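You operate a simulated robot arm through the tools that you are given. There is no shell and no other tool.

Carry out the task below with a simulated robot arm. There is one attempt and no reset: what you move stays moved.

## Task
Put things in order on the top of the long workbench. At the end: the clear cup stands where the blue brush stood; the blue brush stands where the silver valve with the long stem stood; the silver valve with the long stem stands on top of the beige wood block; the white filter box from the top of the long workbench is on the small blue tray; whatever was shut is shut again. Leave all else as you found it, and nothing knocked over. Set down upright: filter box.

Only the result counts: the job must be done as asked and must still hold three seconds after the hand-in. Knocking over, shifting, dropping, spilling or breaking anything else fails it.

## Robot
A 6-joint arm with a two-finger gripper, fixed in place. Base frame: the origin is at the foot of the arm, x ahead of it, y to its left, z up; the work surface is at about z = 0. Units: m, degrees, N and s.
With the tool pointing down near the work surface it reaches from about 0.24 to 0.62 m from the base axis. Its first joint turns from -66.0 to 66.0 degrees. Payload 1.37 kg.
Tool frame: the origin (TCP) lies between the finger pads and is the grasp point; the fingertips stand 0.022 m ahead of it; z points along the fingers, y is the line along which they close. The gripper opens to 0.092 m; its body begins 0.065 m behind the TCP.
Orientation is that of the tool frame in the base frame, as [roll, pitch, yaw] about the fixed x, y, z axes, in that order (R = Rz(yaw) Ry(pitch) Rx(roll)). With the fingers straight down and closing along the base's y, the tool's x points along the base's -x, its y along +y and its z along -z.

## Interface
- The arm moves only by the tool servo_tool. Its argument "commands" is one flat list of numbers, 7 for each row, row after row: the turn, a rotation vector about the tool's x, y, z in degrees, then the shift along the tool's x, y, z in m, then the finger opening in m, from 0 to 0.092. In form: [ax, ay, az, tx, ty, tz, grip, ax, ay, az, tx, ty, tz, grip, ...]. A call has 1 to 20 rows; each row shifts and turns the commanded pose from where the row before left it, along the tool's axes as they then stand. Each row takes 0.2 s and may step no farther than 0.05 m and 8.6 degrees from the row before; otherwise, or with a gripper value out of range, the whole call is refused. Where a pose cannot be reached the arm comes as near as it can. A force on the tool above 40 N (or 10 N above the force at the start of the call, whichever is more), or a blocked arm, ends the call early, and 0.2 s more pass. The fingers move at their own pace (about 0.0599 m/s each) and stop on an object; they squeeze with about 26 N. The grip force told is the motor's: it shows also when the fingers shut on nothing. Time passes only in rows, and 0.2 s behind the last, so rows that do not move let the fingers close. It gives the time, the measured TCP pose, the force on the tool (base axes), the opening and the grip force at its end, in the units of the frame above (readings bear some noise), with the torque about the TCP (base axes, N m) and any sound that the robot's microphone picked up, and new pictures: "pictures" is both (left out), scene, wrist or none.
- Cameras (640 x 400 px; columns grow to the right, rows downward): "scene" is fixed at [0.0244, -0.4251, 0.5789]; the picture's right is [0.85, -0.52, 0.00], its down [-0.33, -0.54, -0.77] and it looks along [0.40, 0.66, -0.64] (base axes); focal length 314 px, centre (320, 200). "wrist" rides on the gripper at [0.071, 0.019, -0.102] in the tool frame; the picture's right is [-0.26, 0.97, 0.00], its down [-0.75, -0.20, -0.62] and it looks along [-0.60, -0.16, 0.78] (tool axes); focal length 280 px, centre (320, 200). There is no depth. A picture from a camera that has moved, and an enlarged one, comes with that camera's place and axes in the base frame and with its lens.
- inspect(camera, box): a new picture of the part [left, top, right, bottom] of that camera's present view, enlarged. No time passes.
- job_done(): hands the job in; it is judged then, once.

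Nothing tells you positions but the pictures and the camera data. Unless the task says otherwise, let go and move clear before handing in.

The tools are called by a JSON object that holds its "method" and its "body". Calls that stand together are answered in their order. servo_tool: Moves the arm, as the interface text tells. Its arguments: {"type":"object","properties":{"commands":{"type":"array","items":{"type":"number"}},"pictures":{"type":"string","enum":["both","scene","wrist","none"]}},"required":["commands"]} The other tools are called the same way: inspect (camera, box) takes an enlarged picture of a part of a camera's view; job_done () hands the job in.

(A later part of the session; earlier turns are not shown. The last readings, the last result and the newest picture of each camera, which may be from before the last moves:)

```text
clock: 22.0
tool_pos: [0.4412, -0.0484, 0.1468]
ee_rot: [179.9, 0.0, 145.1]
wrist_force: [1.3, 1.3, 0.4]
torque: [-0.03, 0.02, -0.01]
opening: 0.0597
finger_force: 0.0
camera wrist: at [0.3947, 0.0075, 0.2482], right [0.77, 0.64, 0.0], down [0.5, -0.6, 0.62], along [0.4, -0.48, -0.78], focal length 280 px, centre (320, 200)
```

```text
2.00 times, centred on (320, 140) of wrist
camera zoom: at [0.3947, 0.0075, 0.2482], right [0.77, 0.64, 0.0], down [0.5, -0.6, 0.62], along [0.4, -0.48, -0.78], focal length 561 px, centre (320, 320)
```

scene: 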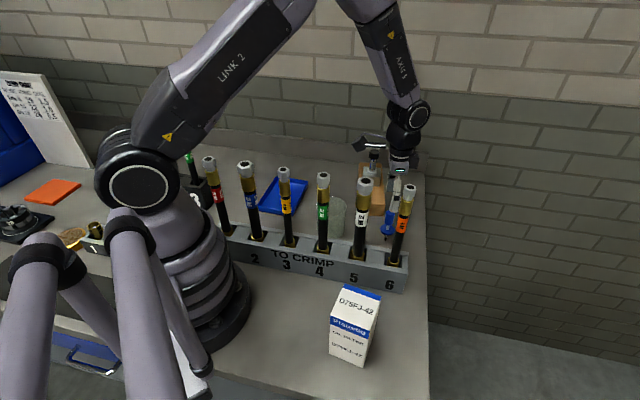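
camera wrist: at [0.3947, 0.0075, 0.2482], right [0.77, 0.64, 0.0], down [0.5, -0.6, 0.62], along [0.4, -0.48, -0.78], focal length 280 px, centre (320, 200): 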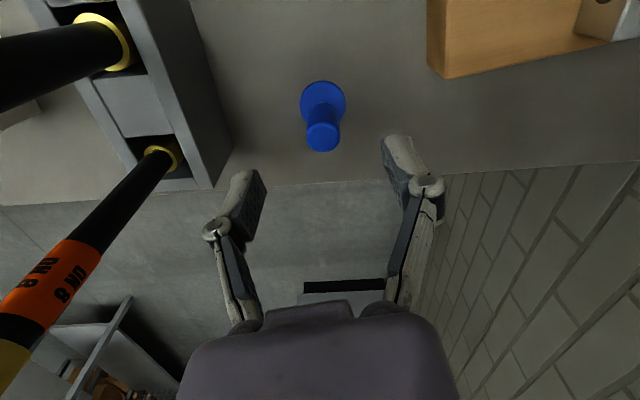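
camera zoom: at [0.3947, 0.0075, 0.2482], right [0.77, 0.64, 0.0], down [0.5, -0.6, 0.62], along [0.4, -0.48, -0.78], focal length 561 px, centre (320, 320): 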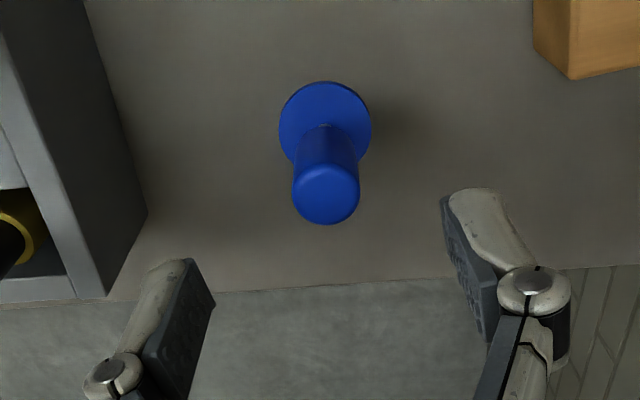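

{"method": "servo_tool", "body": {"commands": [0, 0, 0, -0.002, 0.001, 0, 0.06, 0, 0, 0, 0, 0, 0, 0.06], "pictures": "none"}}

{"method": "inspect", "body": {"camera": "wrist", "box": [280, 60, 380, 160]}}

```text
clock: 22.6
tool_pos: [0.4448, -0.0488, 0.1472]
ee_rot: [-179.9, 0.1, 145.2]
wrist_force: [-0.2, -0.1, -1.6]
torque: [-0.02, -0.02, 0.03]
opening: 0.0601
finger_force: 0.1
```

```text
4.00 times, centred on (330, 110) of wrist
camera zoom: at [0.3973, 0.0074, 0.2488], right [0.77, 0.64, 0.0], down [0.5, -0.6, 0.62], along [0.4, -0.48, -0.78], focal length 1122 px, centre (280, 560)
```

zoom: 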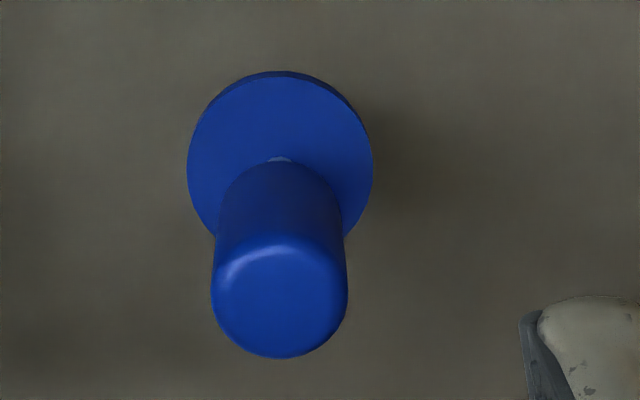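

Aligned. I'll descend to handle height and look again before closing.

{"method": "servo_tool", "body": {"commands": [0, 0, 0, 0, 0, 0.02, 0.06, 0, 0, 0, 0, 0, 0.02, 0.06, 0, 0, 0, 0, 0, 0.02, 0.06, 0, 0, 0, 0, 0, 0.009, 0.06, 0, 0, 0, 0, 0, 0, 0.06, 0, 0, 0, 0, 0, 0, 0.06]}}

{"method": "inspect", "body": {"camera": "wrist", "box": [220, 80, 420, 280]}}

{"method": "inspect", "body": {"camera": "scene", "box": [340, 150, 440, 270]}}

```text
clock: 24.0
tool_pos: [0.4447, -0.0486, 0.0788]
ee_rot: [-180.0, 0.0, 145.1]
wrist_force: [-1.0, -0.1, 0.3]
torque: [0.0, 0.0, -0.02]
opening: 0.0599
finger_force: 0.1
camera wrist: at [0.3976, 0.0068, 0.1798], right [0.77, 0.64, 0.0], down [0.5, -0.6, 0.62], along [0.4, -0.48, -0.78], focal length 280 px, centre (320, 200)
```

scene: 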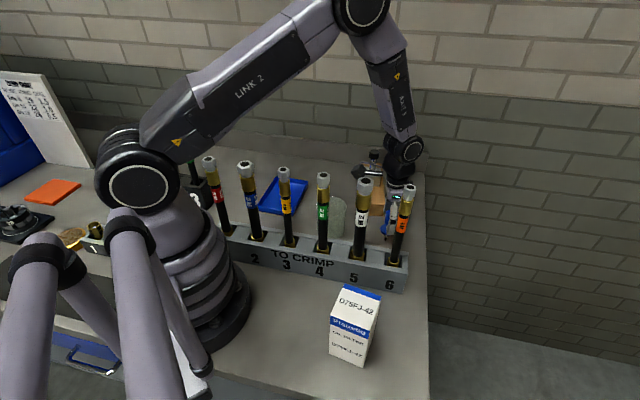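
wrist: 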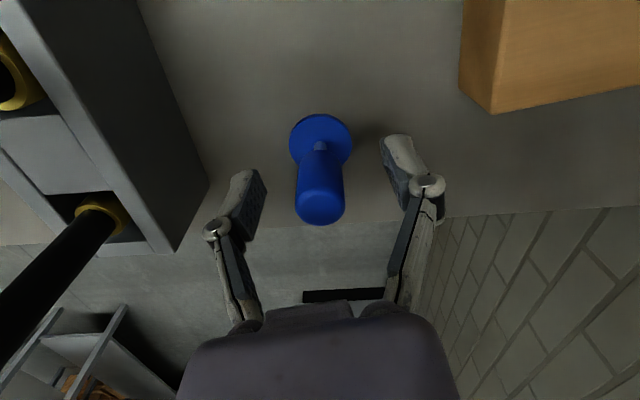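

```text
2.00 times, centred on (320, 180) of wrist
camera zoom: at [0.3976, 0.0068, 0.1798], right [0.77, 0.64, 0.0], down [0.5, -0.6, 0.62], along [0.4, -0.48, -0.78], focal length 561 px, centre (320, 240)
```

zoom: 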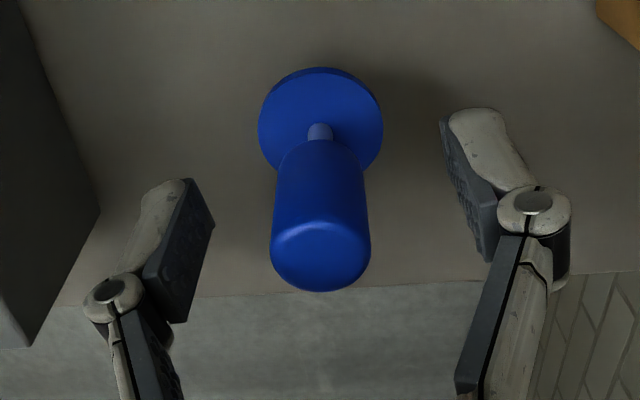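

```text
3.33 times, centred on (390, 210) of scene
camera zoom: at [0.0244, -0.4251, 0.5789], right [0.85, -0.52, 0.0], down [-0.33, -0.54, -0.77], along [0.4, 0.66, -0.64], focal length 1045 px, centre (87, 167)
```

zoom: 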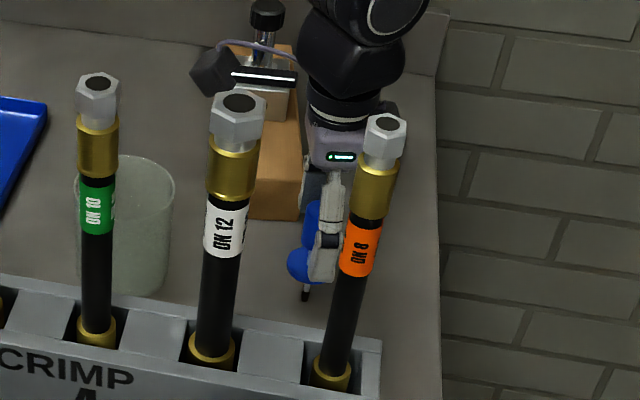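

{"method": "servo_tool", "body": {"commands": [0, 0, 0, 0, 0, 0, 0.04, 0, 0, 0, 0, 0, 0, 0.03, 0, 0, 0, 0, 0, 0, 0.024, 0, 0, 0, 0, 0, 0, 0.018, 0, 0, 0, 0, 0, 0, 0.01, 0, 0, 0, 0, 0, 0, 0.01]}}

{"method": "inspect", "body": {"camera": "wrist", "box": [240, 100, 400, 240]}}

{"method": "inspect", "body": {"camera": "scene", "box": [360, 190, 420, 250]}}

```text
clock: 25.4
tool_pos: [0.4445, -0.0489, 0.0764]
ee_rot: [-180.0, 0.1, 145.1]
wrist_force: [-0.2, 1.0, 1.0]
torque: [0.0, 0.03, 0.02]
opening: 0.0186
finger_force: 25.8
camera wrist: at [0.3977, 0.0068, 0.18], right [0.77, 0.64, 0.0], down [0.5, -0.6, 0.63], along [0.4, -0.48, -0.78], focal length 280 px, centre (320, 200)
```

scene: 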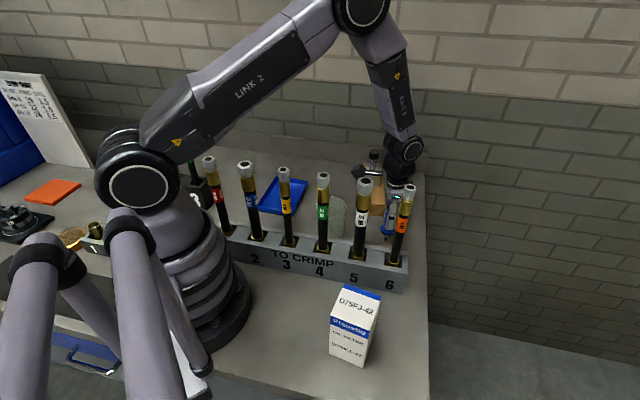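
wrist: 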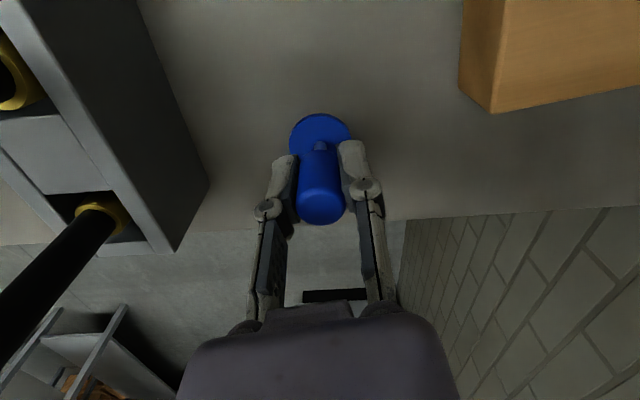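

```text
2.86 times, centred on (320, 170) of wrist
camera zoom: at [0.3977, 0.0068, 0.18], right [0.77, 0.64, 0.0], down [0.5, -0.6, 0.63], along [0.4, -0.48, -0.78], focal length 801 px, centre (320, 286)
```

zoom: 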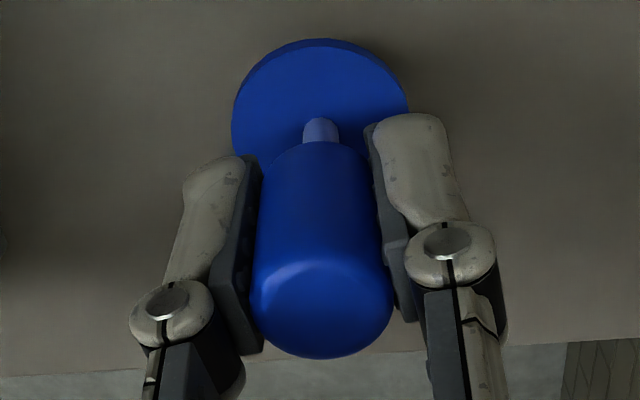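

```text
6.67 times, centred on (390, 220) of scene
camera zoom: at [0.0244, -0.4251, 0.5789], right [0.85, -0.52, 0.0], down [-0.33, -0.54, -0.77], along [0.4, 0.66, -0.64], focal length 2090 px, centre (-147, 67)
```

zoom: 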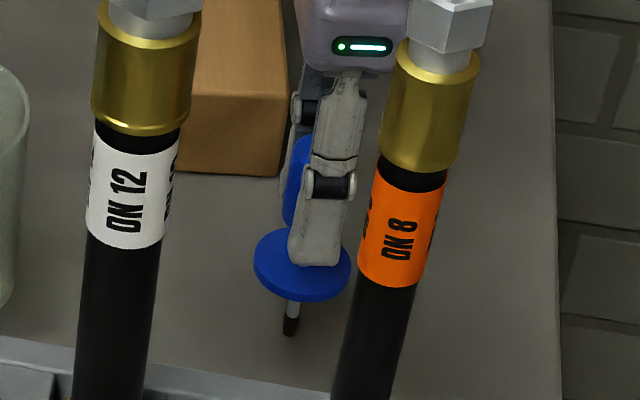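

The handle is held firmly. I'll lift, then carry it over to the valve's old spot.

{"method": "servo_tool", "body": {"commands": [0, 0, 0, 0, 0, -0.01, 0.01, 0, 0, 0, 0, 0, -0.02, 0.01, 0, 0, 0, 0, 0, -0.03, 0.01, 0, 0, 0, 0, 0, -0.04, 0.01, 0, 0, 0, 0, 0, -0.04, 0.01, 0, 0, 0, 0, 0, -0.04, 0.01, 0, 0, 0, 0, 0, 0, 0.01]}}

{"method": "servo_tool", "body": {"commands": [0, 0, 0, 0.0283, 0.02524, 0, 0.01, 0, 0, 0, 0.0283, 0.02524, 0, 0.01, 0, 0, 0, 0.0283, 0.02524, 0, 0.01, 0, 0, 0, 0.0283, 0.02524, 0, 0.01, 0, 0, 0, 0.0283, 0.02524, 0, 0.01, 0, 0, 0, 0.0283, 0.02524, 0, 0.01, 0, 0, 0, 0.0283, 0.02524, 0, 0.01, 0, 0, 0, 0.0283, 0.02524, 0, 0.01, 0, 0, 0, 0.0283, 0.02524, 0, 0.01, 0, 0, 0, 0.0283, 0.02524, 0, 0.01, 0, 0, 0, 0.0283, 0.02524, 0, 0.01, 0, 0, 0, 0.0283, 0.02524, 0, 0.01, 0, 0, 0, 0.0283, 0.02524, 0, 0.01, 0, 0, 0, 0, 0, 0, 0.01]}}

```text
clock: 27.0
tool_pos: [0.4446, -0.0502, 0.2583]
ee_rot: [-180.0, 0.0, 145.1]
wrist_force: [0.4, -0.7, 1.0]
torque: [-0.01, 0.01, 0.03]
opening: 0.0187
finger_force: 25.7
camera wrist: at [0.3974, 0.0054, 0.3609], right [0.77, 0.64, 0.0], down [0.5, -0.6, 0.62], along [0.4, -0.48, -0.78], focal length 280 px, centre (320, 200)
```

scene: 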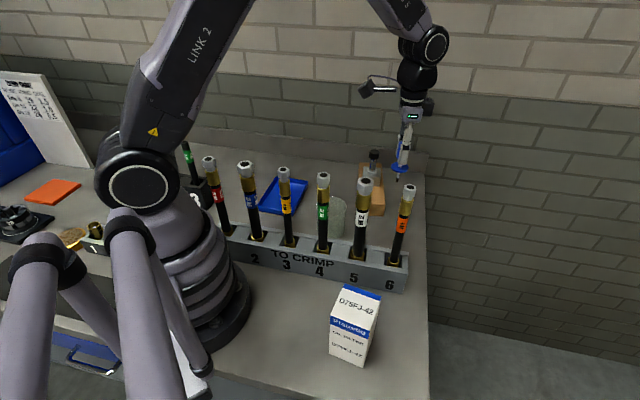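
wrist: 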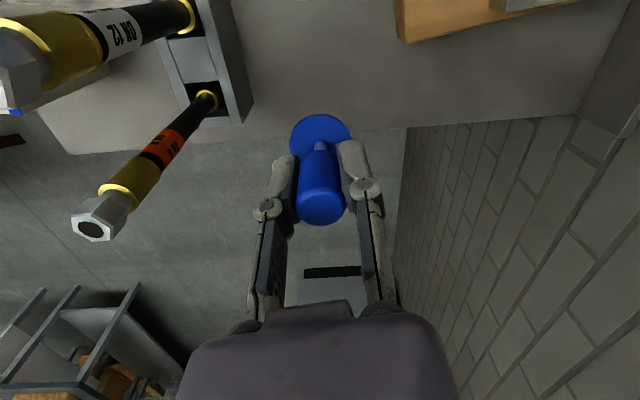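

```text
clock: 30.0
tool_pos: [0.3306, 0.4306, 0.2601]
ee_rot: [-179.9, 0.0, 145.1]
wrist_force: [-0.2, -0.1, 0.0]
torque: [0.01, 0.02, -0.02]
opening: 0.0185
finger_force: 26.0
camera wrist: at [0.2836, 0.4872, 0.3606], right [0.77, 0.64, 0.0], down [0.5, -0.6, 0.62], along [0.4, -0.48, -0.78], focal length 280 px, centre (320, 200)
```

scene: 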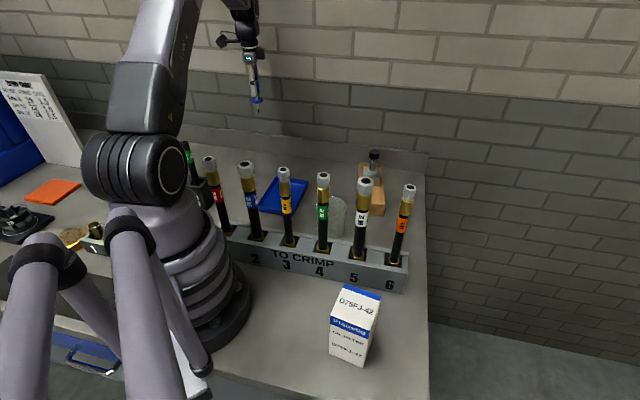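
wrist: 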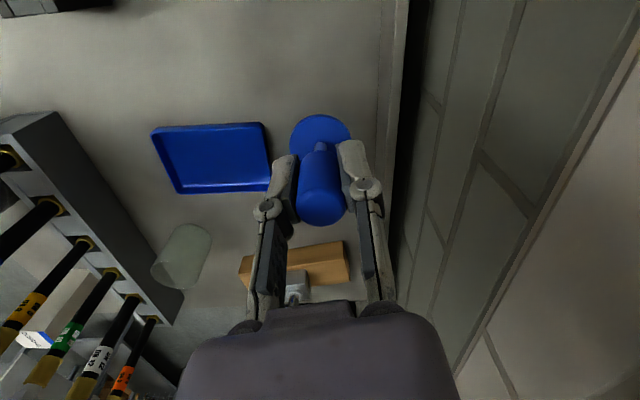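

{"method": "inspect", "body": {"camera": "wrist", "box": [140, 110, 290, 210]}}

{"method": "inspect", "body": {"camera": "wrist", "box": [140, 200, 240, 330]}}

{"method": "servo_tool", "body": {"commands": [0, 0, -8.18, 0, 0, 0, 0.01, 0, 0, -8.18, 0, 0, 0, 0.01, 0, 0, -8.18, 0, 0, 0, 0.01, 0, 0, -8.18, 0, 0, 0, 0.01, 0, 0, -8.18, 0, 0, 0, 0.01, 0, 0, -8.18, 0, 0, 0, 0.01, 0, 0, -8.18, 0, 0, 0, 0.01, 0, 0, -8.18, 0, 0, 0, 0.01, 0, 0, -8.18, 0, 0, 0, 0.01, 0, 0, -8.18, 0, 0, 0, 0.01, 0, 0, -8.18, 0, 0, 0, 0.01, 0, 0, 0, 0, 0, 0, 0.01]}}

```text
4.00 times, centred on (215, 160) of wrist
camera zoom: at [0.2836, 0.4872, 0.3606], right [0.77, 0.64, 0.0], down [0.5, -0.6, 0.62], along [0.4, -0.48, -0.78], focal length 1122 px, centre (740, 360)
```

zoom: 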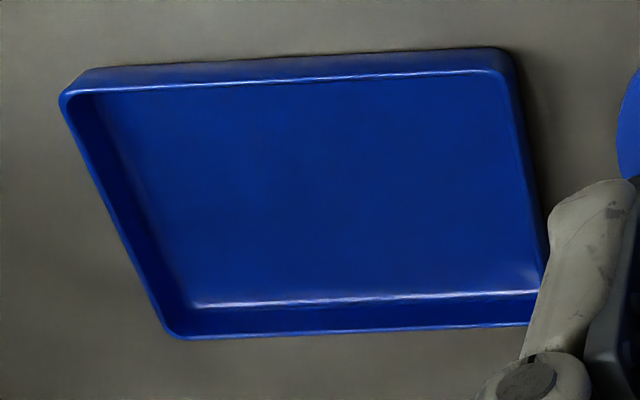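

```text
3.08 times, centred on (190, 265) of wrist
camera zoom: at [0.2836, 0.4872, 0.3606], right [0.77, 0.64, 0.0], down [0.5, -0.6, 0.62], along [0.4, -0.48, -0.78], focal length 863 px, centre (720, 0)
```

zoom: 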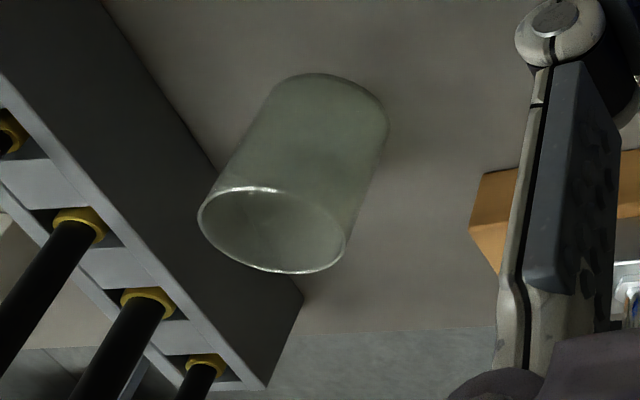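

```text
clock: 32.6
tool_pos: [0.331, 0.4295, 0.2577]
ee_rot: [180.0, 0.0, -124.7]
wrist_force: [0.3, -0.4, -1.1]
torque: [0.01, 0.01, 0.02]
opening: 0.0185
finger_force: 26.1
camera wrist: at [0.2744, 0.3818, 0.3595], right [-0.64, 0.77, 0.0], down [0.6, 0.5, 0.62], along [0.48, 0.4, -0.78], focal length 280 px, centre (320, 200)
```

scene: 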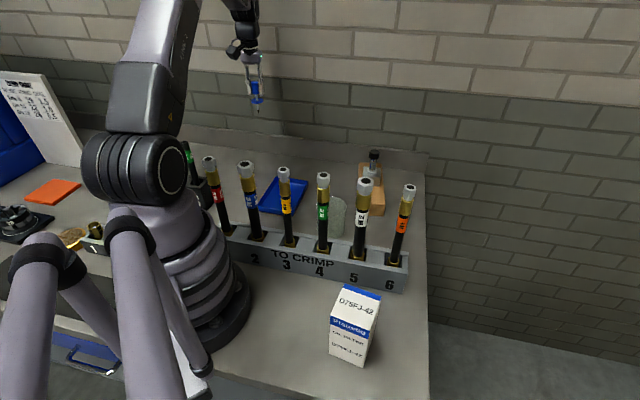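
wrist: 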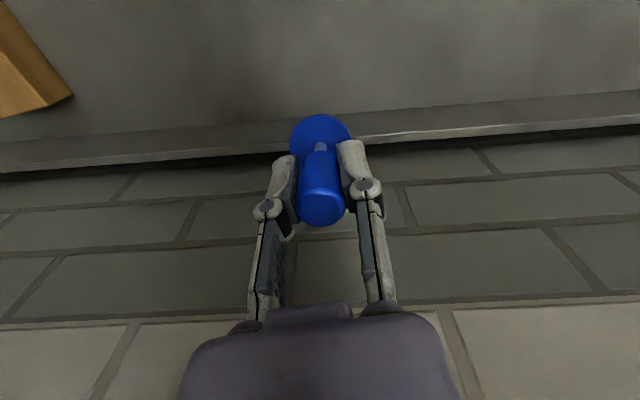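

The brush is above its target spot, so I'll lower it to just above the bench and check it's vertical.

{"method": "servo_tool", "body": {"commands": [0, 0, 0, -0.0016, 0.0003, 0.03, 0.01, 0, 0, 0, 0, 0, 0.04, 0.01, 0, 0, 0, 0, 0, 0.04, 0.01, 0, 0, 0, 0, 0, 0.03, 0.01, 0, 0, 0, 0, 0, 0.02, 0.01, 0, 0, 0, 0, 0, 0.01, 0.01, 0, 0, 0, 0, 0, 0, 0.01, 0, 0, 0, 0, 0, 0, 0.01]}}

{"method": "inspect", "body": {"camera": "scene", "box": [234, 100, 290, 170]}}

{"method": "inspect", "body": {"camera": "wrist", "box": [240, 90, 400, 240]}}

```text
clock: 34.4
tool_pos: [0.3316, 0.4313, 0.0884]
ee_rot: [-180.0, 0.0, -124.9]
wrist_force: [0.7, -0.4, -0.3]
torque: [-0.04, 0.0, -0.02]
opening: 0.0184
finger_force: 25.8
camera wrist: at [0.2751, 0.3838, 0.1896], right [-0.64, 0.77, 0.0], down [0.6, 0.5, 0.63], along [0.48, 0.4, -0.78], focal length 280 px, centre (320, 200)
```

scene: 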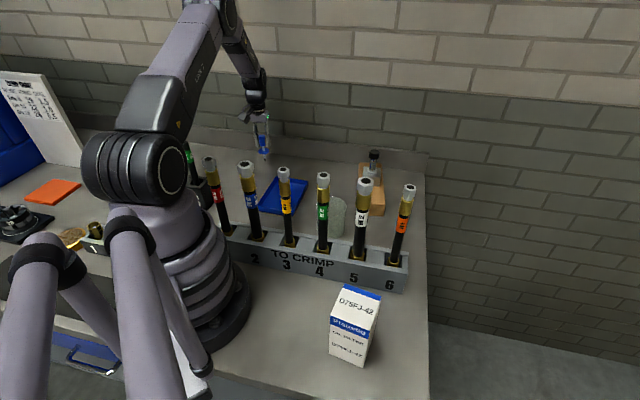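
wrist: 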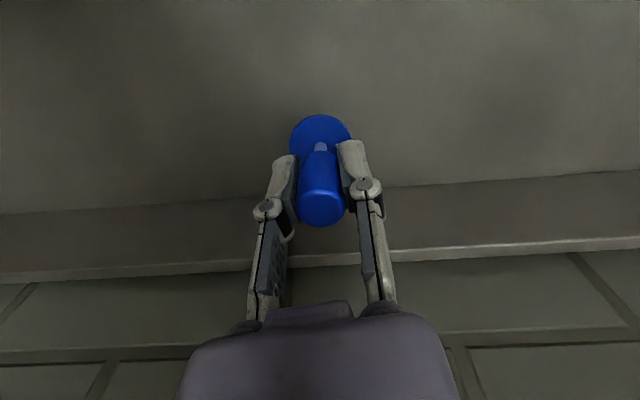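

```text
5.71 times, centred on (262, 135) of scene
camera zoom: at [0.0244, -0.4251, 0.5789], right [0.85, -0.52, 0.0], down [-0.33, -0.54, -0.77], along [0.4, 0.66, -0.64], focal length 1791 px, centre (651, 571)
```

zoom: 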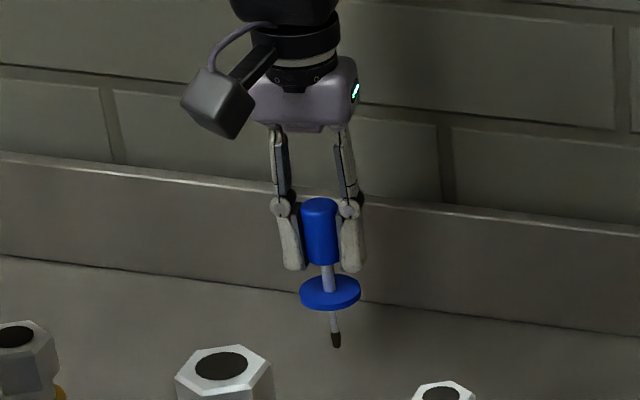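

```text
2.67 times, centred on (320, 165) of wrist
camera zoom: at [0.2751, 0.3838, 0.1896], right [-0.64, 0.77, 0.0], down [0.6, 0.5, 0.63], along [0.48, 0.4, -0.78], focal length 748 px, centre (320, 293)
```

zoom: 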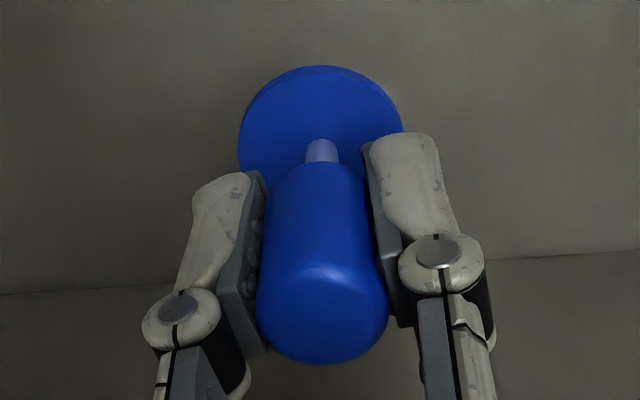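

{"method": "servo_tool", "body": {"commands": [0, 0, 0, 0, 0, 0.004, 0.01, 0, 0, 0, 0, 0, 0.003, 0.01, 0, 0, 0, 0, 0, 0.001, 0.01, 0, 0, 0, 0, 0, 0, 0.01], "pictures": "none"}}

{"method": "servo_tool", "body": {"commands": [0, 0, 0, 0, 0, 0.001, 0.01, 0, 0, 0, 0, 0, 0, 0.01], "pictures": "none"}}

{"method": "inspect", "body": {"camera": "scene", "box": [246, 136, 286, 166]}}

```text
clock: 35.4
tool_pos: [0.3323, 0.4322, 0.0808]
ee_rot: [-180.0, 0.1, -124.9]
wrist_force: [-0.4, -0.2, -0.7]
torque: [-0.03, 0.03, 0.05]
opening: 0.0187
finger_force: 26.5
```

```text
clock: 36.0
tool_pos: [0.3322, 0.4315, 0.0791]
ee_rot: [180.0, 0.1, -124.9]
wrist_force: [0.1, 0.3, -0.1]
torque: [-0.02, -0.02, 0.0]
opening: 0.0188
finger_force: 25.8
```

```text
13.33 times, centred on (266, 151) of scene
camera zoom: at [0.0244, -0.4251, 0.5789], right [0.85, -0.52, 0.0], down [-0.33, -0.54, -0.77], along [0.4, 0.66, -0.64], focal length 4180 px, centre (1040, 853)
```

zoom: 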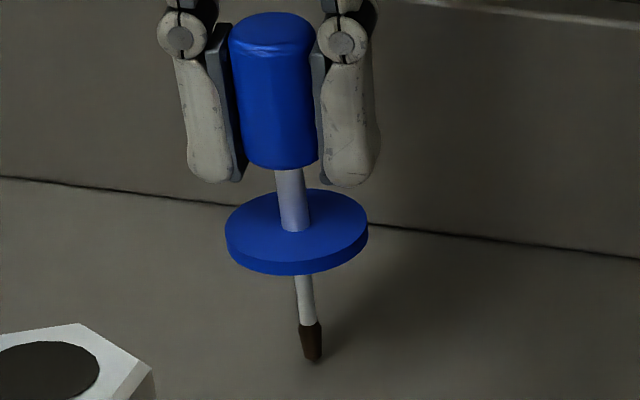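

{"method": "servo_tool", "body": {"commands": [0, 0, 0, 0, 0, 0.0007, 0.01, 0, 0, 0, 0, 0, 0, 0.01], "pictures": "none"}}

{"method": "servo_tool", "body": {"commands": [0, 0, 0, 0, 0, 0.0005, 0.01, 0, 0, 0, 0, 0, 0, 0.01], "pictures": "none"}}

```text
clock: 36.6
tool_pos: [0.333, 0.4327, 0.0787]
ee_rot: [-180.0, -0.1, -124.9]
wrist_force: [0.0, -0.5, 0.4]
torque: [0.01, -0.01, -0.02]
opening: 0.0187
finger_force: 25.8
```

```text
clock: 37.2
tool_pos: [0.3335, 0.4318, 0.0775]
ee_rot: [-179.9, 0.1, -124.9]
wrist_force: [0.2, 0.6, -0.3]
torque: [0.0, -0.02, 0.0]
opening: 0.0186
finger_force: 26.2
```

{"method": "servo_tool", "body": {"commands": [0, 0, 0, 0, 0, 0.0005, 0.01, 0, 0, 0, 0, 0, 0, 0.01], "pictures": "none"}}

{"method": "servo_tool", "body": {"commands": [0, 0, 0, 0, 0, 0.0005, 0.01, 0, 0, 0, 0, 0, 0, 0.01], "pictures": "none"}}

{"method": "inspect", "body": {"camera": "scene", "box": [254, 148, 278, 166]}}

```text
clock: 37.8
tool_pos: [0.3321, 0.4324, 0.0785]
ee_rot: [-180.0, 0.0, -124.8]
wrist_force: [1.8, -0.9, 1.7]
torque: [-0.03, -0.04, 0.03]
opening: 0.0188
finger_force: 26.1
```

```text
clock: 38.4
tool_pos: [0.3316, 0.4322, 0.0776]
ee_rot: [-180.0, -0.1, -124.9]
wrist_force: [-0.9, -0.1, 8.5]
torque: [0.0, 0.02, -0.02]
opening: 0.0188
finger_force: 26.5
```

```text
16.00 times, centred on (266, 157) of scene
camera zoom: at [0.0244, -0.4251, 0.5789], right [0.85, -0.52, 0.0], down [-0.33, -0.54, -0.77], along [0.4, 0.66, -0.64], focal length 5016 px, centre (1184, 888)
```

zoom: 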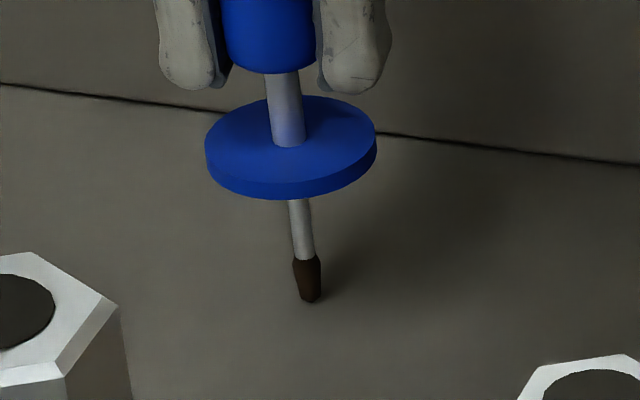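

Contact shows at 8.5 N. I'll back off half a millimetre to a light touch, then open symmetrically.

{"method": "servo_tool", "body": {"commands": [0, 0, 0, 0, 0, -0.0005, 0.01, 0, 0, 0, 0, 0, 0, 0.01, 0, 0, 0, 0, 0, 0, 0.01], "pictures": "none"}}

```text
clock: 39.2
tool_pos: [0.3321, 0.4314, 0.0775]
ee_rot: [179.9, 0.1, -124.9]
wrist_force: [0.3, 1.1, 2.5]
torque: [0.1, -0.03, -0.05]
opening: 0.0187
finger_force: 26.5
```

{"method": "servo_tool", "body": {"commands": [0, 0, 0, 0, 0, 0, 0.0205, 0, 0, 0, 0, 0, 0, 0.022, 0, 0, 0, 0, 0, 0, 0.024, 0, 0, 0, 0, 0, 0, 0.024]}}

{"method": "inspect", "body": {"camera": "scene", "box": [246, 130, 286, 166]}}

{"method": "inspect", "body": {"camera": "wrist", "box": [240, 90, 400, 240]}}

```text
clock: 40.2
tool_pos: [0.3329, 0.4322, 0.0789]
ee_rot: [-180.0, 0.0, -124.9]
wrist_force: [0.2, 0.2, 1.0]
torque: [0.03, 0.03, -0.02]
opening: 0.0239
finger_force: 0.2
camera wrist: at [0.2758, 0.3844, 0.1798], right [-0.64, 0.77, 0.0], down [0.6, 0.5, 0.63], along [0.48, 0.4, -0.78], focal length 280 px, centre (320, 200)
```

scene: 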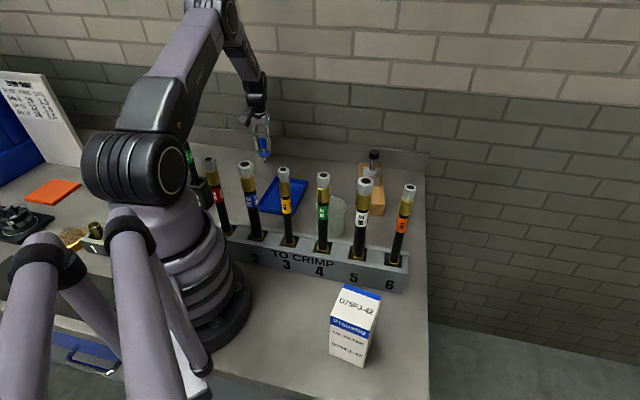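
wrist: 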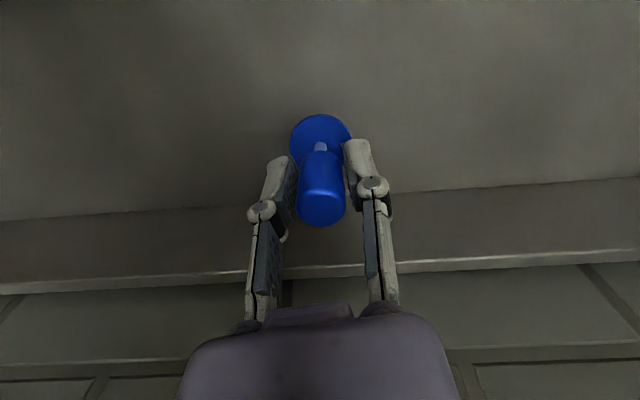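

```text
11.11 times, centred on (266, 148) of scene
camera zoom: at [0.0244, -0.4251, 0.5789], right [0.85, -0.52, 0.0], down [-0.33, -0.54, -0.77], along [0.4, 0.66, -0.64], focal length 3483 px, centre (920, 778)
```

zoom: 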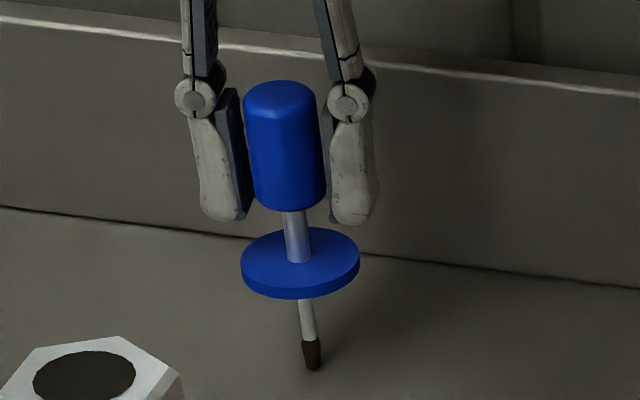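

```text
2.67 times, centred on (320, 165) of wrist
camera zoom: at [0.2758, 0.3844, 0.1798], right [-0.64, 0.77, 0.0], down [0.6, 0.5, 0.63], along [0.48, 0.4, -0.78], focal length 748 px, centre (320, 293)
```

zoom: 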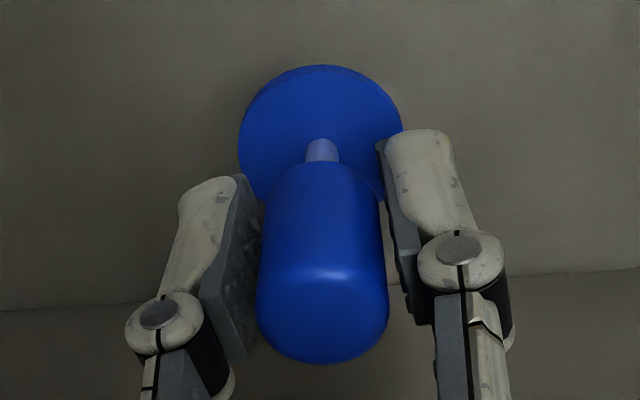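

{"method": "servo_tool", "body": {"commands": [0, 0, 0, 0, 0, 0, 0.024, 0, 0, 0, 0, 0, 0, 0.024, 0, 0, 0, 0, 0, 0, 0.024, 0, 0, 0, 0, 0, 0, 0.024, 0, 0, 0, 0, 0, 0, 0.024, 0, 0, 0, 0, 0, 0, 0.024, 0, 0, 0, 0, 0, 0, 0.024, 0, 0, 0, 0, 0, 0, 0.024], "pictures": "none"}}

{"method": "inspect", "body": {"camera": "wrist", "box": [240, 90, 400, 240]}}

{"method": "inspect", "body": {"camera": "scene", "box": [246, 130, 286, 166]}}

```text
clock: 42.0
tool_pos: [0.3314, 0.4323, 0.0778]
ee_rot: [179.9, 0.0, -125.0]
wrist_force: [-0.3, 0.0, -0.2]
torque: [-0.01, 0.0, -0.01]
opening: 0.024
finger_force: 0.0
```

```text
2.67 times, centred on (320, 165) of wrist
camera zoom: at [0.2758, 0.3844, 0.1798], right [-0.64, 0.77, 0.0], down [0.6, 0.5, 0.63], along [0.48, 0.4, -0.78], focal length 748 px, centre (320, 293)
```

zoom: 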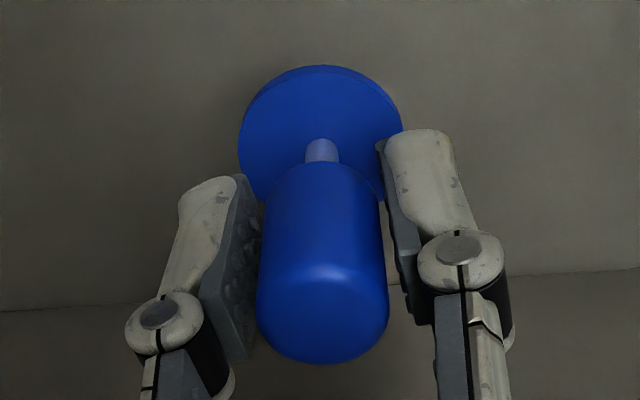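

```text
11.11 times, centred on (266, 148) of scene
camera zoom: at [0.0244, -0.4251, 0.5789], right [0.85, -0.52, 0.0], down [-0.33, -0.54, -0.77], along [0.4, 0.66, -0.64], focal length 3483 px, centre (920, 778)
```

zoom: 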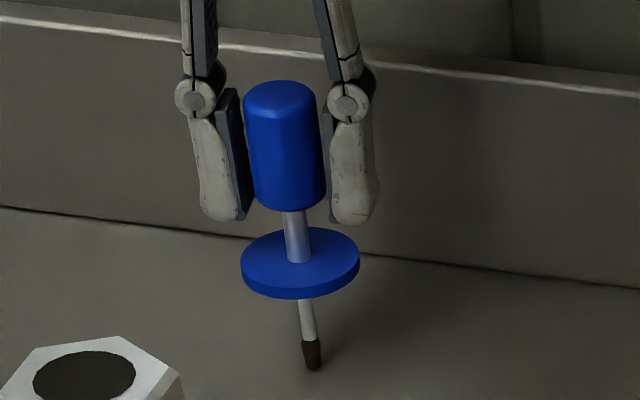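

The brush stands on its own. I'll open wider and rise straight up.

{"method": "servo_tool", "body": {"commands": [0, 0, 0, 0, 0, 0, 0.04, 0, 0, 0, 0, 0, 0, 0.055, 0, 0, 0, 0, 0, 0, 0.055, 0, 0, 0, 0, 0, -0.02, 0.055, 0, 0, 0, 0, 0, -0.03, 0.055, 0, 0, 0, 0, 0, -0.045, 0.055, 0, 0, 0, 0, 0, -0.045, 0.055, 0, 0, 0, 0, 0, -0.045, 0.07, 0, 0, 0, 0, 0, 0, 0.092]}}

{"method": "inspect", "body": {"camera": "scene", "box": [246, 130, 286, 166]}}

{"method": "inspect", "body": {"camera": "wrist", "box": [280, 20, 360, 130]}}

```text
clock: 44.0
tool_pos: [0.3315, 0.4313, 0.2629]
ee_rot: [-179.9, 0.0, -124.9]
wrist_force: [0.3, 0.2, -0.3]
torque: [0.0, 0.0, -0.03]
opening: 0.0919
finger_force: 0.0
camera wrist: at [0.2756, 0.3827, 0.3644], right [-0.64, 0.77, 0.0], down [0.6, 0.5, 0.62], along [0.48, 0.4, -0.78], focal length 280 px, centre (320, 200)
```

scene: 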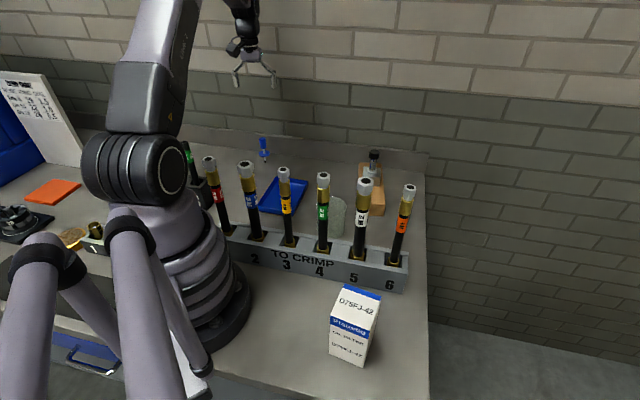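
wrist: 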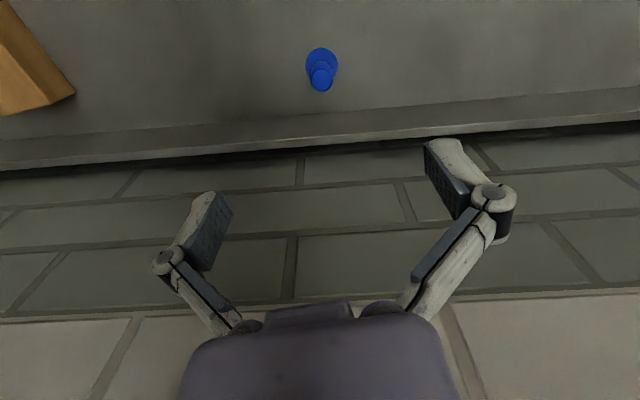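

```text
11.11 times, centred on (266, 148) of scene
camera zoom: at [0.0244, -0.4251, 0.5789], right [0.85, -0.52, 0.0], down [-0.33, -0.54, -0.77], along [0.4, 0.66, -0.64], focal length 3483 px, centre (920, 778)
```

zoom: 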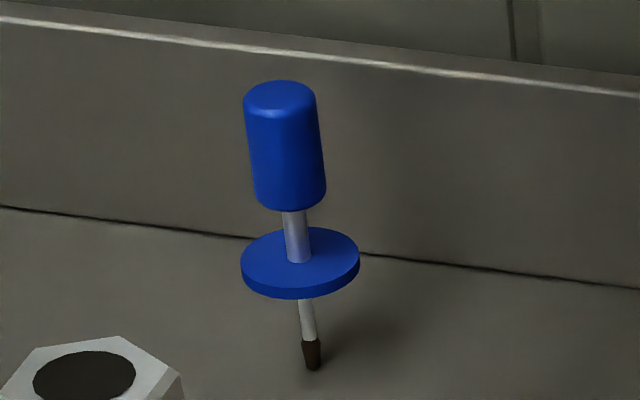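

```text
3.64 times, centred on (320, 75) of wrist
camera zoom: at [0.2756, 0.3827, 0.3644], right [-0.64, 0.77, 0.0], down [0.6, 0.5, 0.62], along [0.48, 0.4, -0.78], focal length 1020 px, centre (320, 654)
```

zoom: 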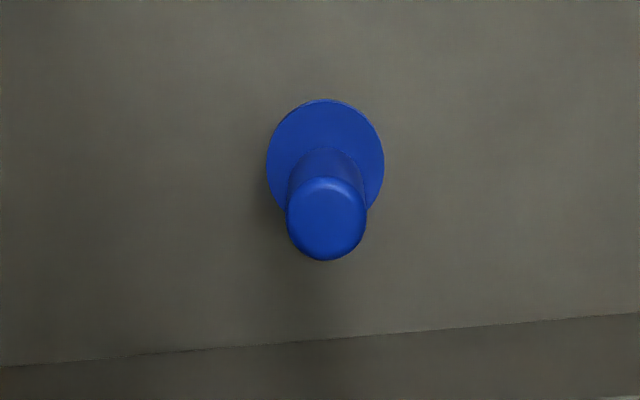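

Brush placed and standing. Next I'll travel to above the cup, then rotate so the camera faces away from the hoses.

{"method": "servo_tool", "body": {"commands": [0, 0, 0, 0.03372, -0.02571, 0, 0.092, 0, 0, 0, 0.03372, -0.02571, 0, 0.092, 0, 0, 0, 0.03372, -0.02571, 0, 0.092, 0, 0, 0, 0.03372, -0.02571, 0, 0.092, 0, 0, 0, 0.03372, -0.02571, 0, 0.092, 0, 0, 0, 0.03372, -0.02571, 0, 0.092, 0, 0, 0, 0.03372, -0.02571, 0, 0.092, 0, 0, 0, 0.03372, -0.02571, 0, 0.092, 0, 0, 0, 0.03372, -0.02571, 0, 0.092, 0, 0, 0, 0, 0, 0, 0.092]}}

{"method": "servo_tool", "body": {"commands": [0, 0, 8.24, 0, 0, 0, 0.092, 0, 0, 8.24, 0, 0, 0, 0.092, 0, 0, 8.24, 0, 0, 0, 0.092, 0, 0, 8.24, 0, 0, 0, 0.092, 0, 0, 8.24, 0, 0, 0, 0.092, 0, 0, 8.24, 0, 0, 0, 0.092, 0, 0, 8.24, 0, 0, 0, 0.092, 0, 0, 8.24, 0, 0, 0, 0.092, 0, 0, 8.24, 0, 0, 0, 0.092, 0, 0, 8.24, 0, 0, 0, 0.092, 0, 0, 8.24, 0, 0, 0, 0.092, 0, 0, 8.24, 0, 0, 0, 0.092, 0, 0, 8.24, 0, 0, 0, 0.092, 0, 0, 8.24, 0, 0, 0, 0.092, 0, 0, 8.24, 0, 0, 0, 0.092, 0, 0, 8.24, 0, 0, 0, 0.092, 0, 0, 8.24, 0, 0, 0, 0.092, 0, 0, 0, 0, 0, 0, 0.092]}}

```text
clock: 46.2
tool_pos: [0.3476, 0.0503, 0.2613]
ee_rot: [-180.0, -0.1, -124.8]
wrist_force: [-0.3, 0.5, -0.4]
torque: [0.01, 0.04, -0.01]
opening: 0.092
finger_force: 0.1
camera wrist: at [0.2909, 0.0022, 0.3628], right [-0.64, 0.77, 0.0], down [0.6, 0.5, 0.62], along [0.48, 0.4, -0.78], focal length 280 px, centre (320, 200)
```

scene: 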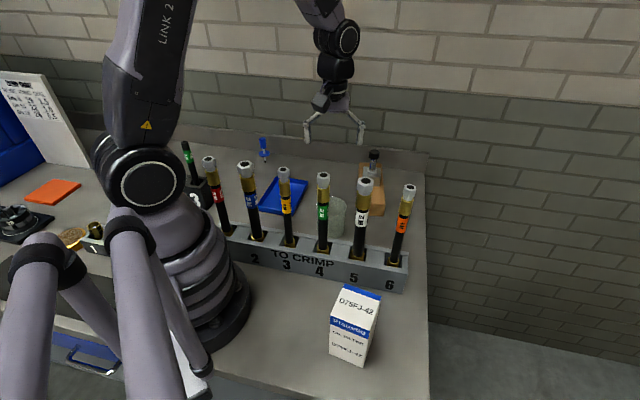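
wrist: 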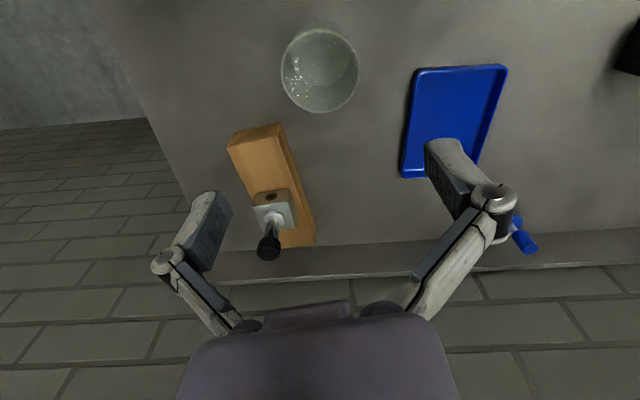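

```text
clock: 50.0
tool_pos: [0.3496, 0.0502, 0.2626]
ee_rot: [179.9, -0.1, 95.0]
wrist_force: [-0.3, -0.3, -0.2]
torque: [-0.01, -0.01, 0.0]
opening: 0.0919
finger_force: 0.0
camera wrist: at [0.3615, 0.1218, 0.3642], right [0.98, -0.18, 0.0], down [-0.14, -0.77, 0.63], along [-0.11, -0.62, -0.78], focal length 280 px, centre (320, 200)
```

scene: 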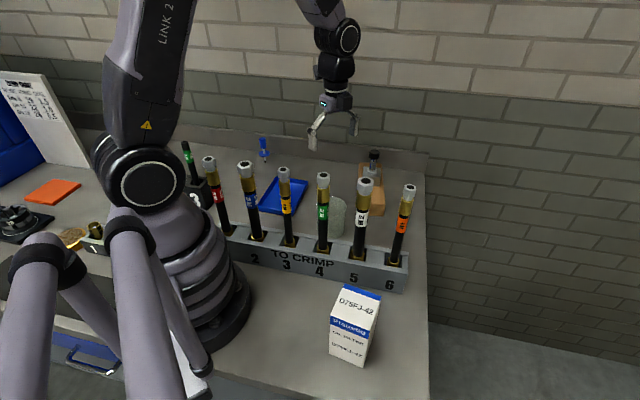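
wrist: 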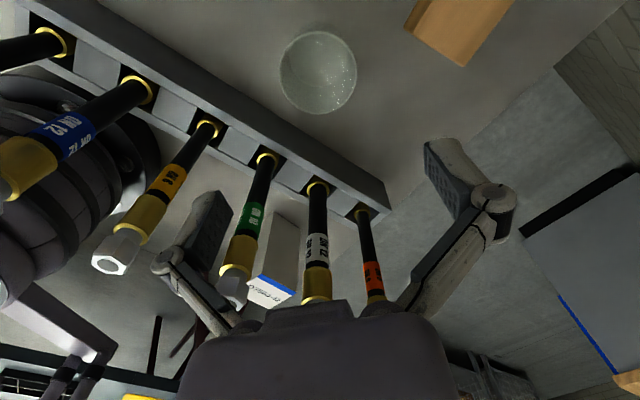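

{"method": "inspect", "body": {"camera": "wrist", "box": [266, 22, 372, 122]}}

{"method": "inspect", "body": {"camera": "scene", "box": [320, 185, 360, 245]}}

```text
4.00 times, centred on (319, 72) of wrist
camera zoom: at [0.3615, 0.1218, 0.3642], right [0.98, -0.18, 0.0], down [-0.14, -0.77, 0.63], along [-0.11, -0.62, -0.78], focal length 1122 px, centre (324, 712)
```

zoom: 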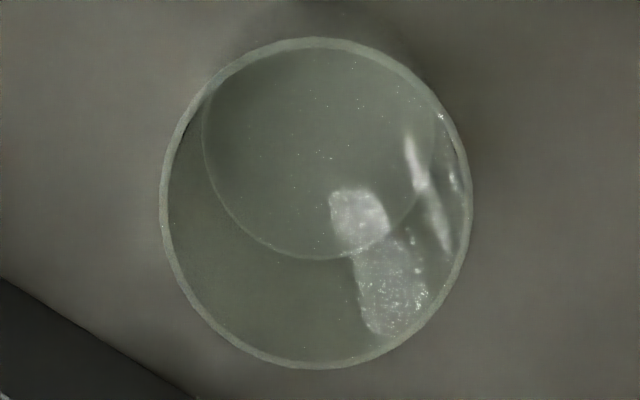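

```text
6.67 times, centred on (340, 215) of scene
camera zoom: at [0.0244, -0.4251, 0.5789], right [0.85, -0.52, 0.0], down [-0.33, -0.54, -0.77], along [0.4, 0.66, -0.64], focal length 2090 px, centre (187, 100)
```

zoom: 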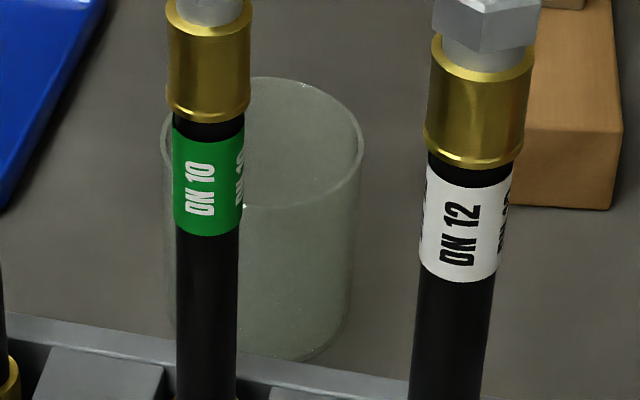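

The cup is about 0.0755 m wide and roughly 0.08 tall, near (0.348, 0.051). I'll descend part way and refine the position.

{"method": "servo_tool", "body": {"commands": [0, 0, 0, 0, -0.002, 0.0, 0.092, 0, 0, 0, 0, 0, 0.035, 0.092, 0, 0, 0, 0, 0, 0.035, 0.092, 0, 0, 0, 0, 0, 0.035, 0.092, 0, 0, 0, 0, 0, 0, 0.092, 0, 0, 0, 0, 0, 0, 0.092]}}

{"method": "inspect", "body": {"camera": "wrist", "box": [200, 20, 460, 240]}}

```text
clock: 51.4
tool_pos: [0.3464, 0.0521, 0.1557]
ee_rot: [-179.9, -0.1, 95.1]
wrist_force: [0.0, 0.0, -0.1]
torque: [0.01, 0.03, 0.02]
opening: 0.092
finger_force: 0.0
camera wrist: at [0.3599, 0.1231, 0.2585], right [0.98, -0.18, 0.0], down [-0.14, -0.77, 0.62], along [-0.11, -0.62, -0.78], focal length 280 px, centre (320, 200)
```

scene: 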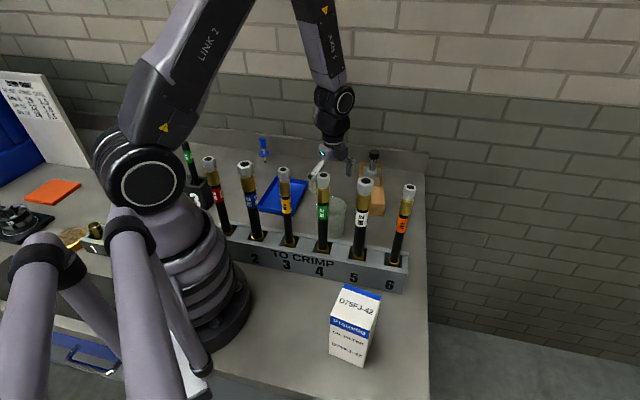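
wrist: 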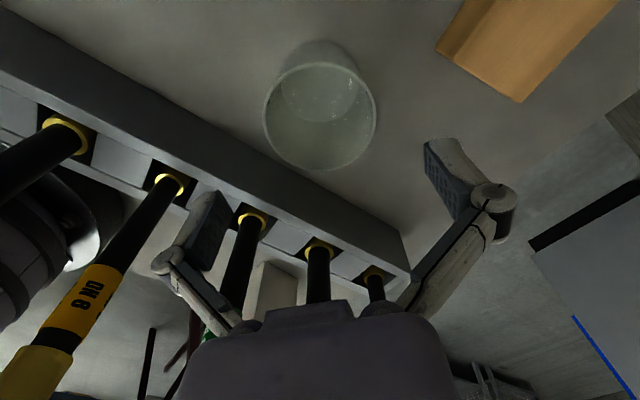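

```text
1.82 times, centred on (330, 130) of wrist
camera zoom: at [0.3599, 0.1231, 0.2585], right [0.98, -0.18, 0.0], down [-0.14, -0.77, 0.62], along [-0.11, -0.62, -0.78], focal length 510 px, centre (302, 327)
```

zoom: 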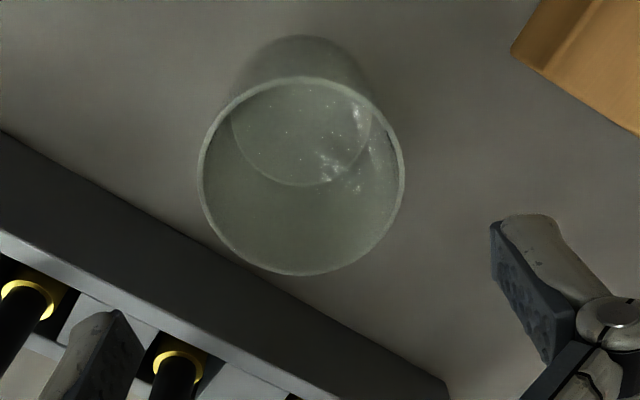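

{"method": "servo_tool", "body": {"commands": [0, 0, 0, -0.0015, 0, 0.02, 0.092, 0, 0, 0, 0, 0, 0.025, 0.092, 0, 0, 0, 0, 0, 0.025, 0.092, 0, 0, 0, 0, 0, 0.025, 0.092, 0, 0, 0, 0, 0, 0.011, 0.092, 0, 0, 0, 0, 0, 0, 0.092, 0, 0, 0, 0, 0, 0, 0.092]}}

{"method": "inspect", "body": {"camera": "wrist", "box": [180, 60, 480, 280]}}

{"method": "inspect", "body": {"camera": "scene", "box": [300, 150, 380, 250]}}

```text
clock: 53.0
tool_pos: [0.3449, 0.0513, 0.0516]
ee_rot: [-179.9, 0.1, 95.0]
wrist_force: [-0.8, -0.3, -0.1]
torque: [-0.02, 0.0, 0.0]
opening: 0.0919
finger_force: 0.1
camera wrist: at [0.3581, 0.1219, 0.1531], right [0.98, -0.18, 0.0], down [-0.14, -0.77, 0.62], along [-0.11, -0.62, -0.78], focal length 280 px, centre (320, 200)
```

scene: 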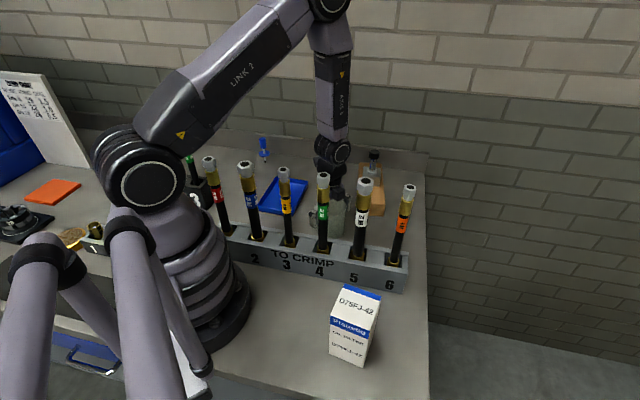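
wrist: 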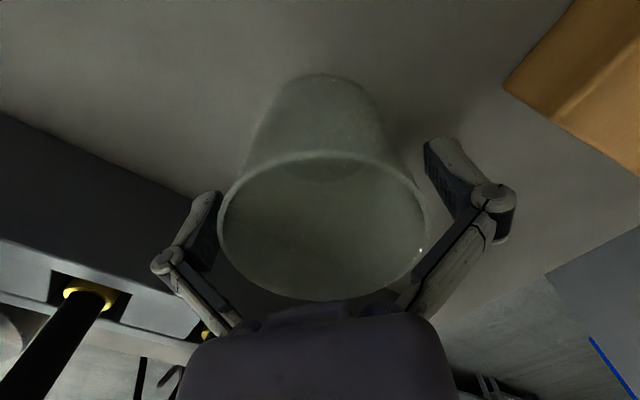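

```text
1.82 times, centred on (330, 170) of wrist
camera zoom: at [0.3581, 0.1219, 0.1531], right [0.98, -0.18, 0.0], down [-0.14, -0.77, 0.62], along [-0.11, -0.62, -0.78], focal length 510 px, centre (302, 254)
```

zoom: 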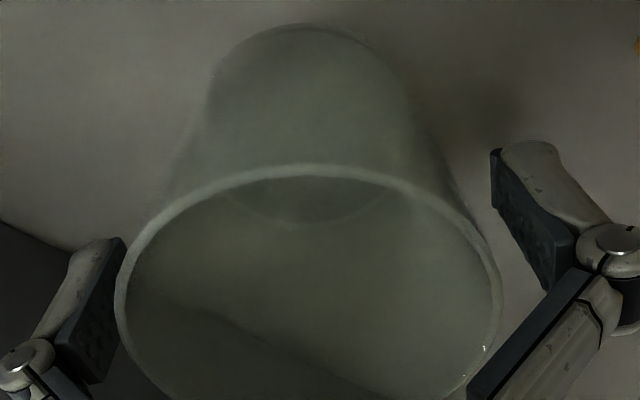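

```text
4.00 times, centred on (340, 200) of scene
camera zoom: at [0.0244, -0.4251, 0.5789], right [0.85, -0.52, 0.0], down [-0.33, -0.54, -0.77], along [0.4, 0.66, -0.64], focal length 1254 px, centre (240, 200)
```

zoom: 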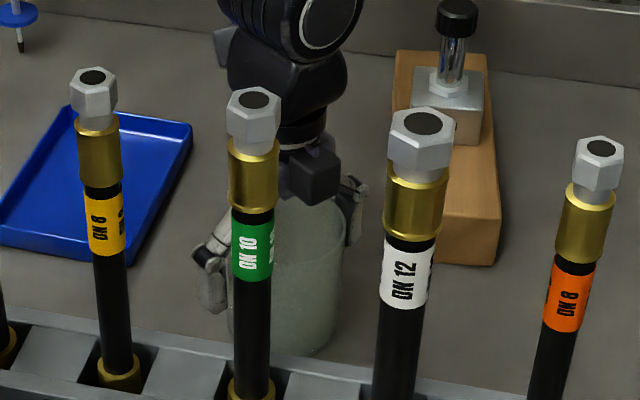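

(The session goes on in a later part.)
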